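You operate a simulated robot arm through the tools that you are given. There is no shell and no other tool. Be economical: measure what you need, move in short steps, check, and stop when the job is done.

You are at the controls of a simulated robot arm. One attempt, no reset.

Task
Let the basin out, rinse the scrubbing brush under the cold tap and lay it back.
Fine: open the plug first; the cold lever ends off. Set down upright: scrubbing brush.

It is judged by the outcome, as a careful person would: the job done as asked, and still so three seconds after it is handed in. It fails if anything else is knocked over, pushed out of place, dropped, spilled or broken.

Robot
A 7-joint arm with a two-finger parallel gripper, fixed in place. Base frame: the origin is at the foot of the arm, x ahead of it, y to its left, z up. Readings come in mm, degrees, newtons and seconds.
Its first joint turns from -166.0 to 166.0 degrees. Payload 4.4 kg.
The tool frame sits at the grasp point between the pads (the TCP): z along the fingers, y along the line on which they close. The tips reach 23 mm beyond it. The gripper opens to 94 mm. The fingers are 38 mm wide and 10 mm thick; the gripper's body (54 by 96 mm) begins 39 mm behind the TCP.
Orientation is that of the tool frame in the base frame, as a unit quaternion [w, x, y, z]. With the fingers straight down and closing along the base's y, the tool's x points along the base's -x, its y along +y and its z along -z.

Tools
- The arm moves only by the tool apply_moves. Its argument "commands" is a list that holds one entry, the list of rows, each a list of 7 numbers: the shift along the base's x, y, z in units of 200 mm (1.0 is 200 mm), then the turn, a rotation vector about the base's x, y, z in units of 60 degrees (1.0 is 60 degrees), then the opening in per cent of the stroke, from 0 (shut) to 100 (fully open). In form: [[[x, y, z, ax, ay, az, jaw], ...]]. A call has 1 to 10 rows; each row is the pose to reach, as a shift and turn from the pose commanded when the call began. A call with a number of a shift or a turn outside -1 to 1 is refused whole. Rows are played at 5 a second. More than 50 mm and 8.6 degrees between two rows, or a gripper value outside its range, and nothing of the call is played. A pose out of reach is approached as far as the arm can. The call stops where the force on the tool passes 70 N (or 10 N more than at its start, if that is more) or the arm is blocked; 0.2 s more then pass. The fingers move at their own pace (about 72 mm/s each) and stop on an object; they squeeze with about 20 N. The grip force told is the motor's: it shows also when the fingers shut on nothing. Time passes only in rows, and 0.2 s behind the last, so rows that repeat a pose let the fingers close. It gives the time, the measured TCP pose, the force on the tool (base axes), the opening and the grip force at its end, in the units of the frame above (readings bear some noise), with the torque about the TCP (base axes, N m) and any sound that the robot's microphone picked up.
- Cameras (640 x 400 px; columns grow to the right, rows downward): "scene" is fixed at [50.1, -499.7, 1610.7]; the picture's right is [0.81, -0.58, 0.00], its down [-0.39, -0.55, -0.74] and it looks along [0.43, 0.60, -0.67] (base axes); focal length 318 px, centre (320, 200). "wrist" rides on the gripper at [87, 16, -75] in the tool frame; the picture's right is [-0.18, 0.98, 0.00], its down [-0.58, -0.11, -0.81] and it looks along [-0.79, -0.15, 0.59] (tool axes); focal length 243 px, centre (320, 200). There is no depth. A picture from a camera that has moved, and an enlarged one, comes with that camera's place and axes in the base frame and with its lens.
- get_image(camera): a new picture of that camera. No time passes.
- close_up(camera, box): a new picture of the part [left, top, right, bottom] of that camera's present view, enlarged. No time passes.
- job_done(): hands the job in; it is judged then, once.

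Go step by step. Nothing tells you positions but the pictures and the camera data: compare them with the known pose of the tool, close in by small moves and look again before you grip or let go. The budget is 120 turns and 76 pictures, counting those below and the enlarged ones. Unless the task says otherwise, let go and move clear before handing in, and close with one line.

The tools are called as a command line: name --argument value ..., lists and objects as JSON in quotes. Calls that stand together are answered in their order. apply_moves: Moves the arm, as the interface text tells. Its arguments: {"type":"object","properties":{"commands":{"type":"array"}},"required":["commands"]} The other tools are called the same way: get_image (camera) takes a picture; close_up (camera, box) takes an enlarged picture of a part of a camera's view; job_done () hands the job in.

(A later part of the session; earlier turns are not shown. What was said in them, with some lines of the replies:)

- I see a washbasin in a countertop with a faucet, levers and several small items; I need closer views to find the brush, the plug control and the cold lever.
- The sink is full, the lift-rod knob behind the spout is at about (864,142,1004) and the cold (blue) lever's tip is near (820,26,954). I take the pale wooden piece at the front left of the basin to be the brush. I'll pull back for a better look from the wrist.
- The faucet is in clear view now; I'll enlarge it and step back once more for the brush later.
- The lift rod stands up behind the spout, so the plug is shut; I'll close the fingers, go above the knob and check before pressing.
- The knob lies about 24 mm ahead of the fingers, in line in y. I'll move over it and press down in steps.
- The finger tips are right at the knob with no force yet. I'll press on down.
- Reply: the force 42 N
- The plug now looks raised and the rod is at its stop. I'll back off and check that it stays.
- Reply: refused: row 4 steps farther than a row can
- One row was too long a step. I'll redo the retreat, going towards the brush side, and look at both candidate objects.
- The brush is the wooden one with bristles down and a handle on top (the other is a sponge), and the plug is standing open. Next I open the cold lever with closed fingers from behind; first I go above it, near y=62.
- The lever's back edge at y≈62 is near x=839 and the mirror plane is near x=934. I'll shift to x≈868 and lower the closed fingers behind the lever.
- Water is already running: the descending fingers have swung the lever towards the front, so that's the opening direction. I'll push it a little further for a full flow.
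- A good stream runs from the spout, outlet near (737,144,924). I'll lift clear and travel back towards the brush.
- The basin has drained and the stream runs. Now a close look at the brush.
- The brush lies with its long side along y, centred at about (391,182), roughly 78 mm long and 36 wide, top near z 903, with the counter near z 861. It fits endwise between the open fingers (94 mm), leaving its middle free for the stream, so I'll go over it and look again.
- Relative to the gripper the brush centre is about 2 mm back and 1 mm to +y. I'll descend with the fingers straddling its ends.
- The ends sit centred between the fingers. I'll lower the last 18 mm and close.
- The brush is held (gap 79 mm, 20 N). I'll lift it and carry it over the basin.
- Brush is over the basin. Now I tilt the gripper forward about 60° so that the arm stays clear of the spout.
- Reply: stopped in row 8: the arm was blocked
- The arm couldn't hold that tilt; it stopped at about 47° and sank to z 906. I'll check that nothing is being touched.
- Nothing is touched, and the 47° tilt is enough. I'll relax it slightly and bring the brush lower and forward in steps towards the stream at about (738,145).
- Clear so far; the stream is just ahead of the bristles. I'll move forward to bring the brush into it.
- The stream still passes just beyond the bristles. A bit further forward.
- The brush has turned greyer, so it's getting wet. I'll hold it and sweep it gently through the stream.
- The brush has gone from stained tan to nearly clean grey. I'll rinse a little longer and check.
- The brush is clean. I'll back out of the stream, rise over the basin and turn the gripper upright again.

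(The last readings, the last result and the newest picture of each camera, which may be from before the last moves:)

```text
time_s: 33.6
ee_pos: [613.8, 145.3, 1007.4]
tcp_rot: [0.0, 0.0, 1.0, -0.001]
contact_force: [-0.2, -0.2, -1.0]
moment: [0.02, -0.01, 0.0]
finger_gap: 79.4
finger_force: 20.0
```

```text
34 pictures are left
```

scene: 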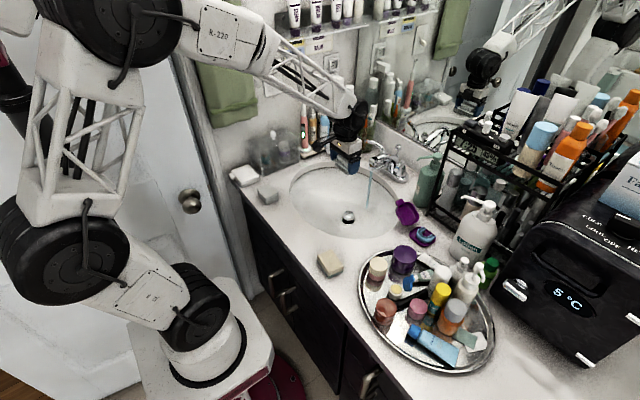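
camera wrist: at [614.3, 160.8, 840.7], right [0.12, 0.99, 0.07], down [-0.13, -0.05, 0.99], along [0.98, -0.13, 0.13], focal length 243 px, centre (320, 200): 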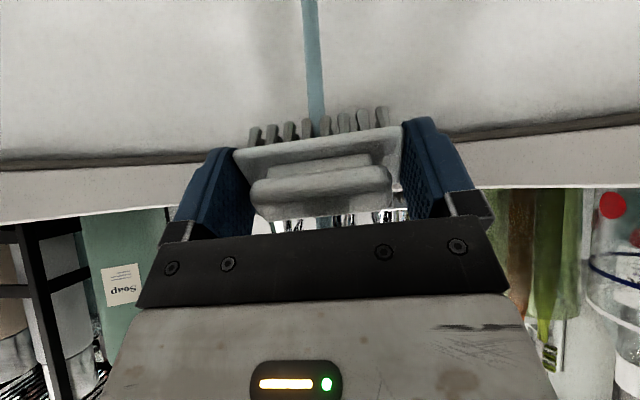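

Upright again with the brush held. Now back over its original spot and down to just above the counter.

apply_moves --commands '[[[-0.22, 0.04, 0, 0, 0, 0, 60], [-0.44, 0.08, 0, 0, 0, 0, 60], [-0.66, 0.12, 0, 0, 0, 0, 60], [-0.88, 0.16, 0, 0, 0, 0, 60], [-1.0, 0.19, 0, 0, 0, 0, 60]]]'

apply_moves --commands '[[[-0.11, 0, 0, 0, 0, 0, 60], [-0.11, 0, -0.2, 0, 0, 0, 60], [-0.11, 0, -0.35, 0, 0, 0, 60], [-0.11, 0, -0.45, 0, 0, 0, 60]]]'

get_image --camera "wrist"

close_up --camera "scene" --box '[240, 170, 336, 230]'

```text
time_s: 34.8
ee_pos: [410.8, 188.0, 1009.4]
tcp_rot: [0.001, 0.0, 1.0, -0.001]
contact_force: [0.2, -0.4, -0.6]
moment: [0.03, 0.03, 0.0]
finger_gap: 79.6
finger_force: 20.3
```

```text
time_s: 35.8
ee_pos: [389.6, 182.7, 917.4]
tcp_rot: [0.001, 0.0, 1.0, -0.001]
contact_force: [0.2, -0.4, 0.2]
moment: [-0.05, -0.02, 0.01]
finger_gap: 79.4
finger_force: 20.3
```

```text
33 pictures are left
camera wrist: at [302.3, 199.3, 991.1], right [0.18, 0.98, 0.0], down [0.58, -0.11, 0.81], along [0.79, -0.15, -0.59], focal length 243 px, centre (320, 200)
```

wrist: 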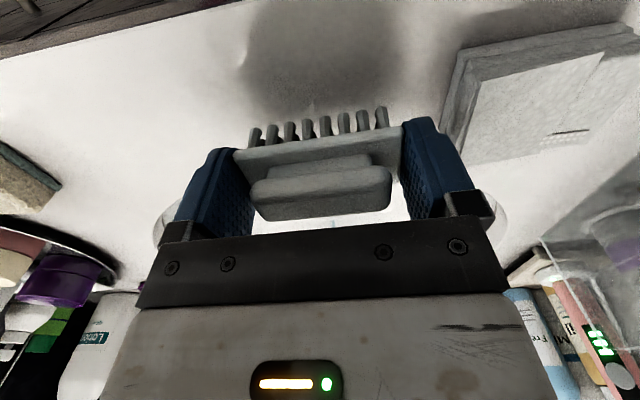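

```text
6.67 times, centred on (288, 200) of scene
camera zoom: at [50.1, -499.7, 1610.7], right [0.81, -0.58, 0.0], down [-0.39, -0.55, -0.74], along [0.43, 0.6, -0.67], focal length 2119 px, centre (533, 200)
```

zoom: 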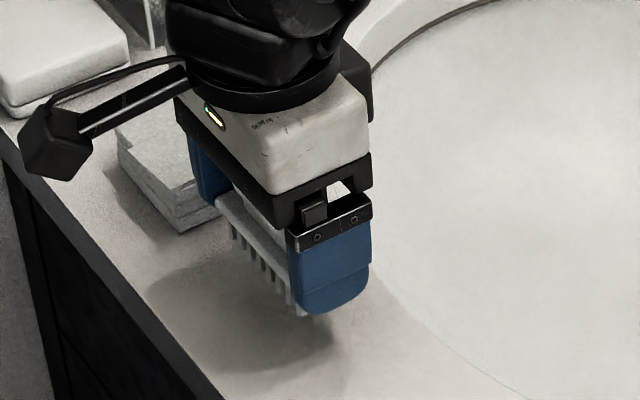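

Above the old spot. I'll lower gently until the bristles meet the counter.

apply_moves --commands '[[[0, 0, -0.05, 0, 0, 0, 60], [0, 0, -0.08, 0, 0, 0, 60], [0, 0, -0.1, 0, 0, 0, 60]]]'

```text
time_s: 36.6
ee_pos: [390.7, 182.4, 895.8]
tcp_rot: [0.0, 0.0, 1.0, -0.001]
contact_force: [-0.2, 1.2, -1.0]
moment: [0.0, -0.04, -0.01]
finger_gap: 79.3
finger_force: 20.4
```

apply_moves --commands '[[[0, 0, -0.008, 0, 0, 0, 60]]]'

apply_moves --commands '[[[0, 0, -0.005, 0, 0, 0, 60], [0, 0, -0.005, 0, 0, 0, 60]]]'

close_up --camera "wrist" --box '[220, 60, 420, 200]'

```text
time_s: 37.0
ee_pos: [389.7, 184.6, 895.3]
tcp_rot: [0.001, 0.0, 1.0, 0.0]
contact_force: [0.9, -0.2, -0.9]
moment: [0.0, 0.02, -0.01]
finger_gap: 79.3
finger_force: 19.8
```

```text
time_s: 37.6
ee_pos: [390.1, 183.9, 894.2]
tcp_rot: [0.0, 0.0, 1.0, -0.001]
contact_force: [0.0, 0.4, -0.8]
moment: [0.01, -0.01, 0.02]
finger_gap: 79.2
finger_force: 20.3
```

```text
2.86 times, centred on (320, 130) of wrist
camera zoom: at [302.7, 200.0, 969.0], right [0.18, 0.98, 0.0], down [0.58, -0.11, 0.81], along [0.79, -0.15, -0.59], focal length 693 px, centre (320, 400)
```

zoom: 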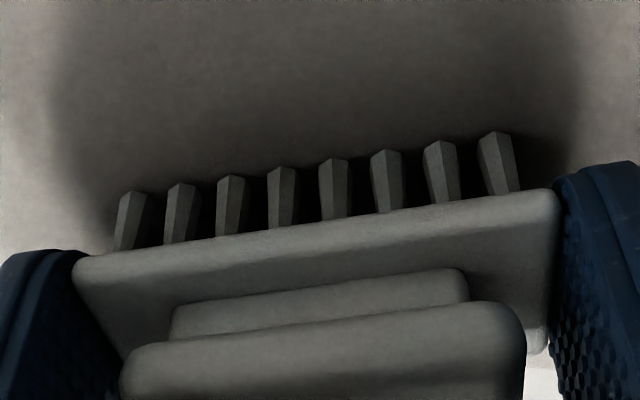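

The bristles look all but on the counter, with no load yet. I'll lower a millimetre at a time until I feel contact.

apply_moves --commands '[[[0, 0, -0.005, 0, 0, 0, 60], [0, 0, -0.005, 0, 0, 0, 60]]]'

apply_moves --commands '[[[0, 0, -0.005, 0, 0, 0, 60], [0, 0, -0.005, 0, 0, 0, 60]]]'

```text
time_s: 38.2
ee_pos: [389.4, 183.6, 892.9]
tcp_rot: [0.001, -0.001, 1.0, -0.001]
contact_force: [0.1, 0.2, -0.9]
moment: [-0.02, 0.01, 0.01]
finger_gap: 79.3
finger_force: 20.4
```

```text
time_s: 38.8
ee_pos: [390.5, 183.3, 893.3]
tcp_rot: [0.001, 0.0, 1.0, -0.001]
contact_force: [0.4, 0.1, -1.3]
moment: [0.02, -0.01, 0.02]
finger_gap: 79.0
finger_force: 20.0
```

apply_moves --commands '[[[0, 0, -0.005, 0, 0, 0, 60], [0, 0, -0.005, 0, 0, 0, 60]]]'

apply_moves --commands '[[[0, 0, -0.005, 0, 0, 0, 60], [0, 0, -0.005, 0, 0, 0, 60]]]'

```text
time_s: 39.4
ee_pos: [390.0, 184.2, 892.3]
tcp_rot: [0.001, 0.0, 1.0, -0.001]
contact_force: [-3.0, -1.1, 13.8]
moment: [0.05, 0.19, 0.0]
finger_gap: 79.3
finger_force: 20.2
```

```text
time_s: 40.0
ee_pos: [389.7, 184.2, 891.8]
tcp_rot: [0.001, 0.0, 1.0, -0.001]
contact_force: [-0.3, -5.2, 14.2]
moment: [-0.16, -0.05, 0.02]
finger_gap: 79.0
finger_force: 20.1
```

The brush is seated. I'll relieve the pressure, open, and lift straight off.

apply_moves --commands '[[[0, 0, 0.006, 0, 0, 0, 60], [0, 0, 0.006, 0, 0, 0, 90], [0, 0, 0.006, 0, 0, 0, 100], [0, 0, 0.006, 0, 0, 0, 100], [0, 0, 0.1, 0, 0, 0, 100], [0, 0, 0.3, 0, 0, 0, 100], [0, 0, 0.5, 0, 0, 0, 100]]]'

get_image --camera "wrist"

close_up --camera "scene" --box '[240, 170, 336, 230]'

```text
time_s: 41.6
ee_pos: [391.9, 185.5, 991.2]
tcp_rot: [0.0, 0.0, 1.0, -0.001]
contact_force: [-1.0, -0.7, 0.3]
moment: [0.01, 0.0, 0.0]
finger_gap: 94.0
finger_force: 0.2
```

```text
30 pictures are left
camera wrist: at [302.6, 202.3, 1065.3], right [0.18, 0.98, 0.0], down [0.58, -0.11, 0.81], along [0.79, -0.15, -0.59], focal length 243 px, centre (320, 200)
```

wrist: 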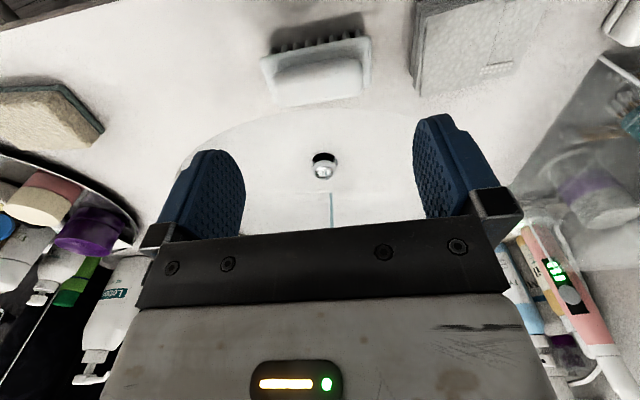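

```text
6.67 times, centred on (288, 200) of scene
camera zoom: at [50.1, -499.7, 1610.7], right [0.81, -0.58, 0.0], down [-0.39, -0.55, -0.74], along [0.43, 0.6, -0.67], focal length 2119 px, centre (533, 200)
```

zoom: 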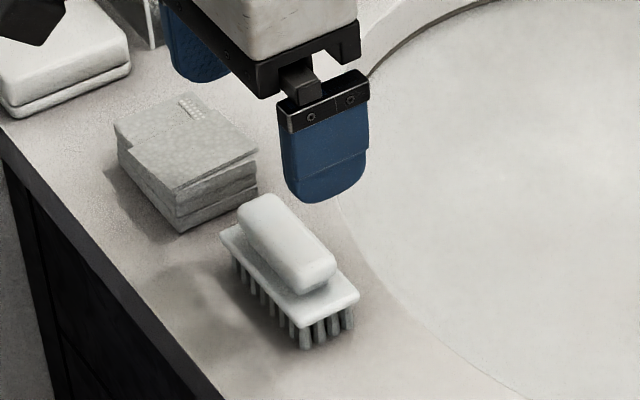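

The brush is clean and back in place, upright. Now the cold lever: I'll go to look at its present position from close by.

apply_moves --commands '[[[0, 0, 0.2, 0, 0, 0, 100], [0.15, -0.05, 0.4, 0, 0, 0, 80], [0.35, -0.15, 0.5, 0, 0, 0, 50], [0.55, -0.25, 0.5, 0, 0, 0, 0], [0.75, -0.3, 0.5, 0, 0, 0, 0], [0.95, -0.35, 0.5, 0, 0, 0, 0]]]'

apply_moves --commands '[[[0.2, -0.05, 0, 0, 0, 0, 0], [0.4, -0.1, 0, 0, 0, 0, 0], [0.6, -0.1, 0, 0, 0, 0, 0], [0.8, -0.1, 0, 0, 0, 0, 0]]]'

close_up --camera "wrist" --box '[200, 0, 440, 150]'

close_up --camera "scene" --box '[360, 130, 440, 180]'

```text
refused: row 2 steps farther than a row can; nothing moved
```

```text
time_s: 42.6
ee_pos: [549.3, 164.8, 992.7]
tcp_rot: [0.002, 0.0, 1.0, 0.0]
contact_force: [0.2, -0.3, 0.3]
moment: [-0.01, 0.03, 0.01]
finger_gap: 0.0
finger_force: 19.8
```

```text
2.67 times, centred on (320, 75) of wrist
camera zoom: at [460.6, 181.4, 1067.0], right [0.18, 0.98, 0.0], down [0.58, -0.11, 0.81], along [0.79, -0.15, -0.59], focal length 647 px, centre (320, 533)
```

zoom: 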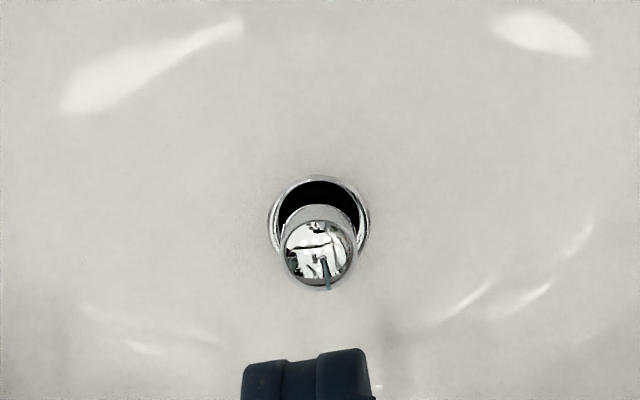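

```text
8.00 times, centred on (400, 155) of scene
camera zoom: at [50.1, -499.7, 1610.7], right [0.81, -0.58, 0.0], down [-0.39, -0.55, -0.74], along [0.43, 0.6, -0.67], focal length 2542 px, centre (-320, 560)
```

zoom: 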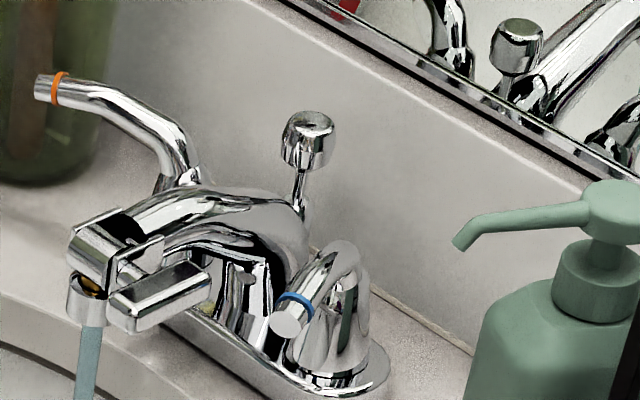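

The plug is open and the basin empty. I'll raise up and go on towards the lever for a view.

apply_moves --commands '[[[0, 0, 0.2, 0, 0, 0, 0], [0.1, -0.05, 0.4, 0, 0, 0, 0], [0.2, -0.15, 0.55, 0, 0, 0, 0], [0.4, -0.22, 0.55, 0, 0, 0, 0], [0.6, -0.27, 0.55, 0, 0, 0, 0]]]'

close_up --camera "wrist" --box '[200, 0, 440, 150]'

```text
time_s: 43.8
ee_pos: [671.4, 112.1, 1103.0]
tcp_rot: [0.0, 0.0, 1.0, -0.001]
contact_force: [0.4, -0.2, 0.1]
moment: [0.0, -0.01, 0.0]
finger_gap: 0.1
finger_force: 20.5
```

```text
2.67 times, centred on (320, 75) of wrist
camera zoom: at [584.6, 127.5, 1177.6], right [0.18, 0.98, 0.0], down [0.58, -0.11, 0.81], along [0.79, -0.15, -0.59], focal length 647 px, centre (320, 533)
```

zoom: 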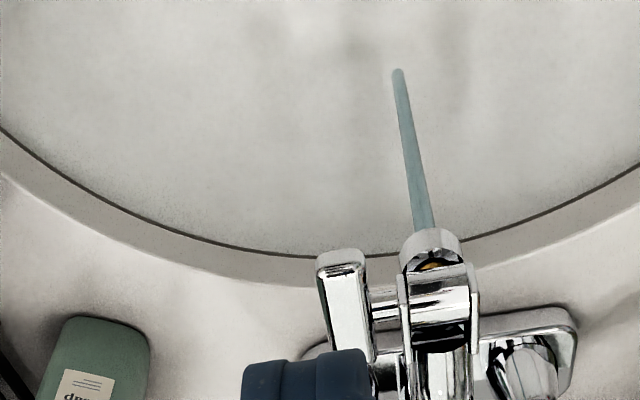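

The fingers hide the lever; I'll shift sideways.

apply_moves --commands '[[[0.1, -0.2, 0, 0, 0, 0, 0], [0.2, -0.4, 0, 0, 0, 0, 0]]]'

close_up --camera "wrist" --box '[280, 0, 520, 150]'

```text
time_s: 44.4
ee_pos: [711.7, 30.4, 1104.2]
tcp_rot: [0.002, 0.001, 1.0, -0.001]
contact_force: [-0.2, -0.3, 0.1]
moment: [0.03, 0.0, -0.02]
finger_gap: 0.1
finger_force: 20.1
```

```text
2.67 times, centred on (400, 75) of wrist
camera zoom: at [623.2, 46.2, 1177.2], right [0.18, 0.98, 0.0], down [0.58, -0.11, 0.81], along [0.79, -0.15, -0.59], focal length 647 px, centre (107, 533)
```

zoom: 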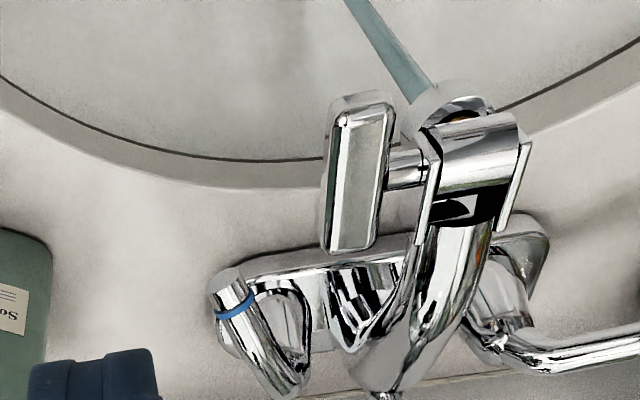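

The lever's tip is now near (774,64,953) with its pivot near (835,92), so it needs about 50° back. I'll align the closed fingers with the lever (23° turn) and place them above its spout side.

apply_moves --commands '[[[0.1, 0.1, 0, 0, 0, 0.13, 0], [0.2, 0.2, 0, 0, 0, 0.26, 0], [0.3, 0.3, 0, 0, 0, 0.383, 0], [0.379, 0.3165, -0.15, 0, 0, 0.383, 0], [0.379, 0.3165, -0.3, 0, 0, 0.383, 0], [0.379, 0.3165, -0.4, 0, 0, 0.383, 0]]]'

get_image --camera "wrist"

close_up --camera "scene" --box '[350, 110, 446, 170]'

```text
time_s: 45.8
ee_pos: [786.0, 94.0, 1020.6]
tcp_rot: [0.001, -0.2, 0.98, -0.001]
contact_force: [-0.6, 0.0, 0.2]
moment: [0.02, -0.03, 0.01]
finger_gap: 0.0
finger_force: 19.6
```

```text
24 pictures are left
camera wrist: at [699.7, 74.7, 1094.9], right [-0.21, 0.98, 0.0], down [0.58, 0.13, 0.81], along [0.79, 0.17, -0.59], focal length 243 px, centre (320, 200)
```

wrist: 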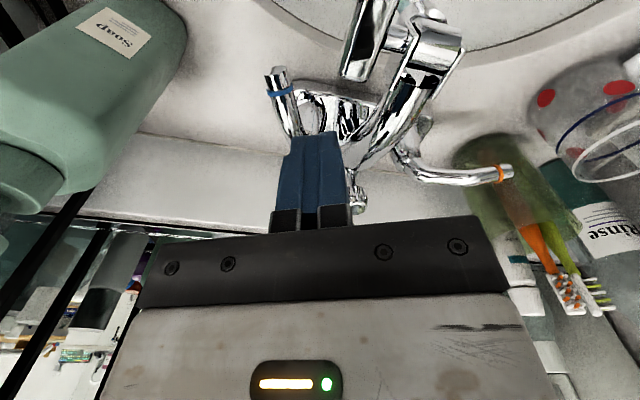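

```text
6.67 times, centred on (398, 140) of scene
camera zoom: at [50.1, -499.7, 1610.7], right [0.81, -0.58, 0.0], down [-0.39, -0.55, -0.74], along [0.43, 0.6, -0.67], focal length 2119 px, centre (-200, 600)
```

zoom: 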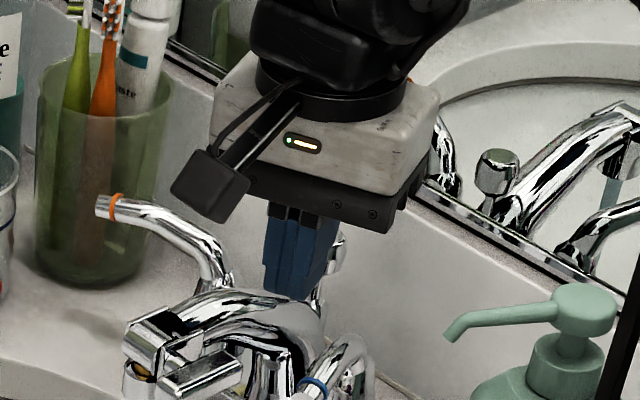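

The finger is aligned beside the lever, on its spout side. I'll lower it gently next to the lever.

apply_moves --commands '[[[-0.003, 0.007, -0.1, 0, 0, 0, 0], [-0.003, 0.007, -0.16, 0, 0, 0, 0], [-0.003, 0.007, -0.21, 0, 0, 0, 0], [-0.003, 0.007, -0.25, 0, 0, 0, 0], [-0.003, 0.007, -0.285, 0, 0, 0, 0]]]'

get_image --camera "wrist"

close_up --camera "scene" --box '[350, 120, 446, 180]'

```text
time_s: 47.0
ee_pos: [786.6, 94.1, 965.4]
tcp_rot: [0.002, -0.199, 0.98, 0.0]
contact_force: [-0.3, -1.4, -0.7]
moment: [-0.01, 0.0, 0.01]
finger_gap: 0.1
finger_force: 19.9
```

```text
22 pictures are left
camera wrist: at [698.7, 76.1, 1039.0], right [-0.21, 0.98, 0.0], down [0.58, 0.13, 0.81], along [0.79, 0.17, -0.59], focal length 243 px, centre (320, 200)
```

wrist: 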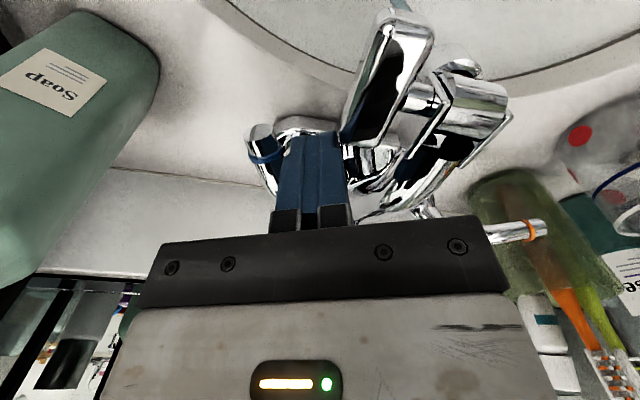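

```text
6.67 times, centred on (398, 150) of scene
camera zoom: at [50.1, -499.7, 1610.7], right [0.81, -0.58, 0.0], down [-0.39, -0.55, -0.74], along [0.43, 0.6, -0.67], focal length 2119 px, centre (-200, 533)
```

zoom: 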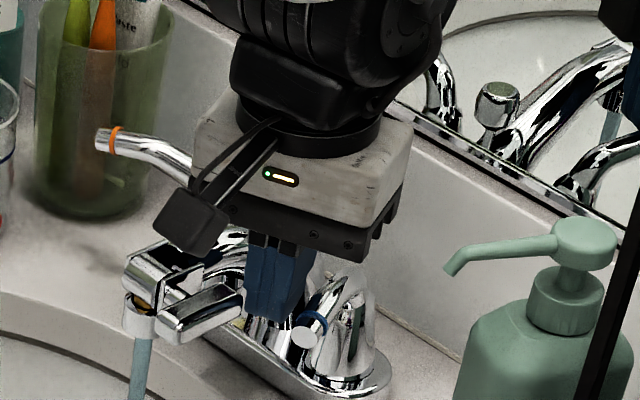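

The fingers sit between lever and spout paddle without contact. I'll swing the lever back along its arc, first two thirds of the way.

apply_moves --commands '[[[0.0125, -0.0585, 0, 0, 0, 0.142, 0], [0.022, -0.093, 0, 0, 0, 0.283, 0], [0.0365, -0.1255, 0, 0, 0, 0.425, 0], [0.055, -0.156, 0, 0, 0, 0.567, 0]]]'

get_image --camera "wrist"

close_up --camera "scene" --box '[350, 120, 446, 180]'

```text
time_s: 48.0
ee_pos: [796.3, 63.0, 965.4]
tcp_rot: [0.001, -0.477, 0.879, 0.0]
contact_force: [-0.5, -0.2, 0.3]
moment: [0.0, 0.04, -0.01]
finger_gap: 0.0
finger_force: 19.9
```

```text
20 pictures are left
camera wrist: at [733.5, -1.0, 1039.4], right [-0.73, 0.69, 0.0], down [0.4, 0.43, 0.81], along [0.56, 0.58, -0.59], focal length 243 px, centre (320, 200)
```

wrist: 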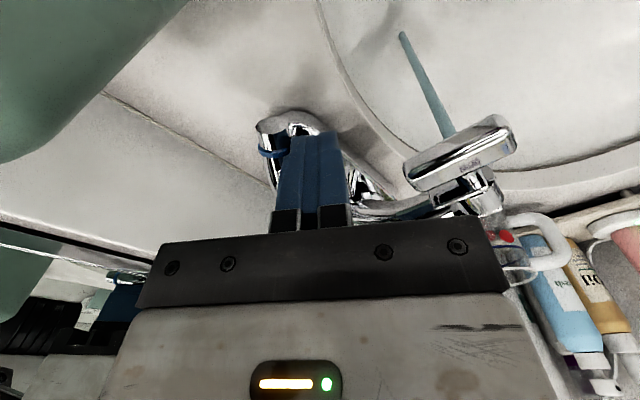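

```text
6.67 times, centred on (398, 150) of scene
camera zoom: at [50.1, -499.7, 1610.7], right [0.81, -0.58, 0.0], down [-0.39, -0.55, -0.74], along [0.43, 0.6, -0.67], focal length 2119 px, centre (-200, 533)
```

zoom: 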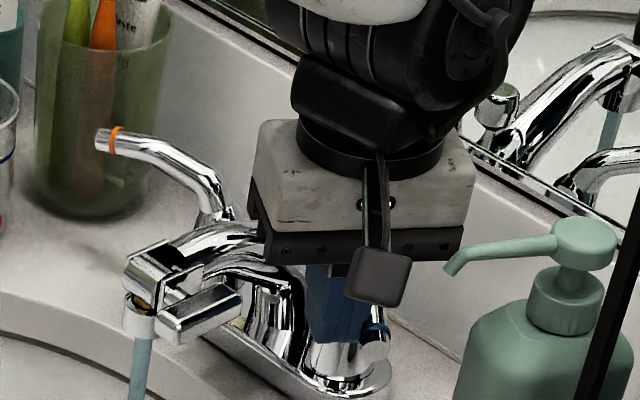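

The lever follows well, but the camera on the gripper is nearing the soap pump, so I'll turn back 17° and finish the push with translation only.

apply_moves --commands '[[[-0.015, 0.01, 0, 0, 0, -0.14, 0], [-0.021, 0.0135, 0, 0, 0, -0.28, 0], [-0.005, -0.015, 0, 0, 0, -0.28, 0], [0.01, -0.0415, 0, 0, 0, -0.28, 0]]]'

close_up --camera "scene" --box '[340, 120, 468, 200]'

```text
time_s: 49.0
ee_pos: [799.7, 55.3, 964.5]
tcp_rot: [0.002, -0.344, 0.939, 0.0]
contact_force: [0.3, 0.9, -0.7]
moment: [0.03, 0.0, 0.04]
finger_gap: 0.1
finger_force: 19.8
```

```text
5.00 times, centred on (404, 160) of scene
camera zoom: at [50.1, -499.7, 1610.7], right [0.81, -0.58, 0.0], down [-0.39, -0.55, -0.74], along [0.43, 0.6, -0.67], focal length 1589 px, centre (-100, 400)
```

zoom: 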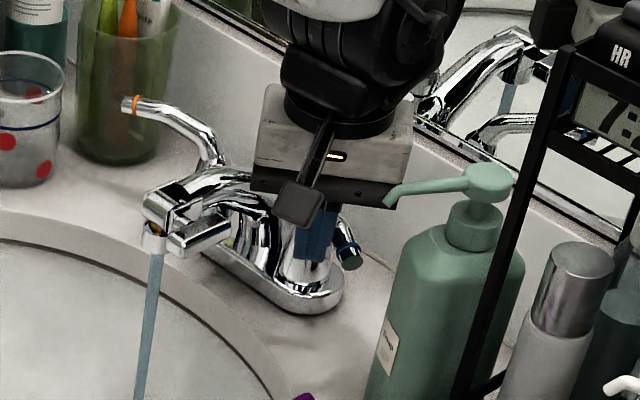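

Nearly there, but water still runs. I'll push on a few millimetres in +x.

apply_moves --commands '[[[0.015, -0.005, 0, 0, 0, 0, 0], [0.03, -0.01, 0, 0, 0, 0, 0]]]'

close_up --camera "scene" --box '[340, 120, 468, 200]'

```text
time_s: 49.6
ee_pos: [805.7, 53.7, 964.6]
tcp_rot: [0.001, -0.343, 0.939, 0.0]
contact_force: [-6.3, -1.3, 1.6]
moment: [-0.03, 0.12, 0.01]
finger_gap: 0.1
finger_force: 20.0
```

```text
5.00 times, centred on (404, 160) of scene
camera zoom: at [50.1, -499.7, 1610.7], right [0.81, -0.58, 0.0], down [-0.39, -0.55, -0.74], along [0.43, 0.6, -0.67], focal length 1589 px, centre (-100, 400)
```

zoom: 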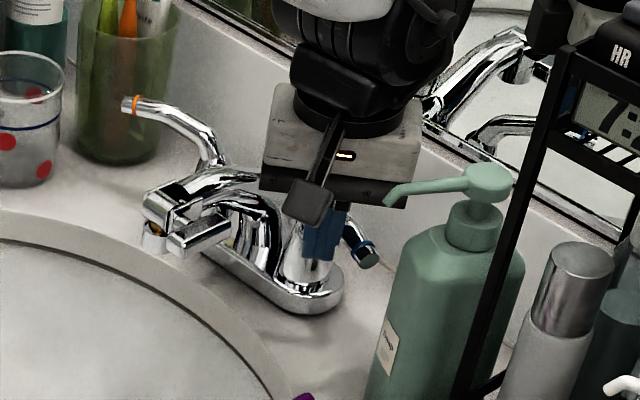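

The water has stopped and the lever's tip is where it began. One small nudge to make sure it's at its stop.

apply_moves --commands '[[[0.01, 0, 0, 0, 0, 0, 0]]]'

```text
time_s: 50.0
ee_pos: [806.0, 53.9, 964.7]
tcp_rot: [0.0, -0.343, 0.939, -0.001]
contact_force: [-35.6, -4.1, 13.3]
moment: [0.03, 0.31, 0.07]
finger_gap: 0.0
finger_force: 19.6
```

It's firmly at its stop. I'll back off towards -x, lift away and check everything.

apply_moves --commands '[[[-0.04, 0.02, 0, 0, 0, 0, 0], [-0.06, 0.03, 0, 0, 0, 0, 0], [-0.06, 0.03, 0.2, 0, 0, 0, 0], [-0.06, 0.03, 0.4, 0, 0, 0, 0], [-0.06, 0.03, 0.6, 0, 0, 0, 0], [-0.06, 0.03, 0.8, 0, 0, 0, 0], [-0.25, 0.1, 0.8, 0, 0, -0.13, 0], [-0.45, 0.15, 0.8, 0, 0, -0.26, 0], [-0.65, 0.2, 0.8, 0, 0, -0.39, 0], [-0.85, 0.2, 0.8, 0, 0, -0.52, 0]]]'

get_image --camera "scene"

close_up --camera "scene" --box '[230, 110, 450, 250]'

```text
time_s: 52.2
ee_pos: [635.1, 96.6, 1123.5]
tcp_rot: [0.001, -0.077, 0.997, -0.001]
contact_force: [-0.6, -0.4, 0.7]
moment: [0.0, -0.01, -0.03]
finger_gap: 0.0
finger_force: 20.0
```

```text
16 pictures are left
```

scene: 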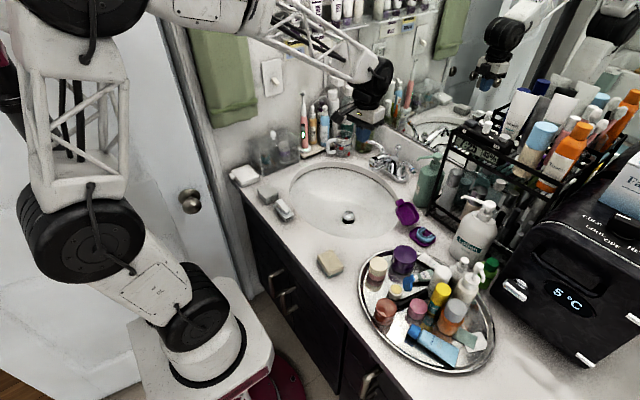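

```text
2.86 times, centred on (340, 180) of scene
camera zoom: at [50.1, -499.7, 1610.7], right [0.81, -0.58, 0.0], down [-0.39, -0.55, -0.74], along [0.43, 0.6, -0.67], focal length 908 px, centre (263, 257)
```

zoom: 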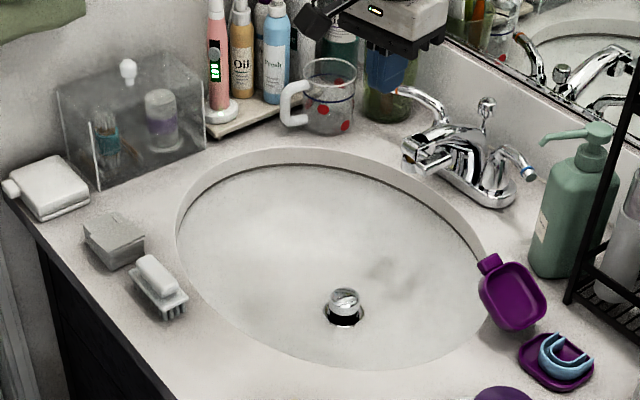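

Everything is in order: the plug is open and the basin empty, the tap is off, and the clean brush stands upright at its old place. Nothing else has moved and the arm is clear, so I'm handing in.

job_done

```text
The job is handed in.
```

The basin is drained with its plug open, the brush is rinsed and back upright in its place, and the cold lever is off.
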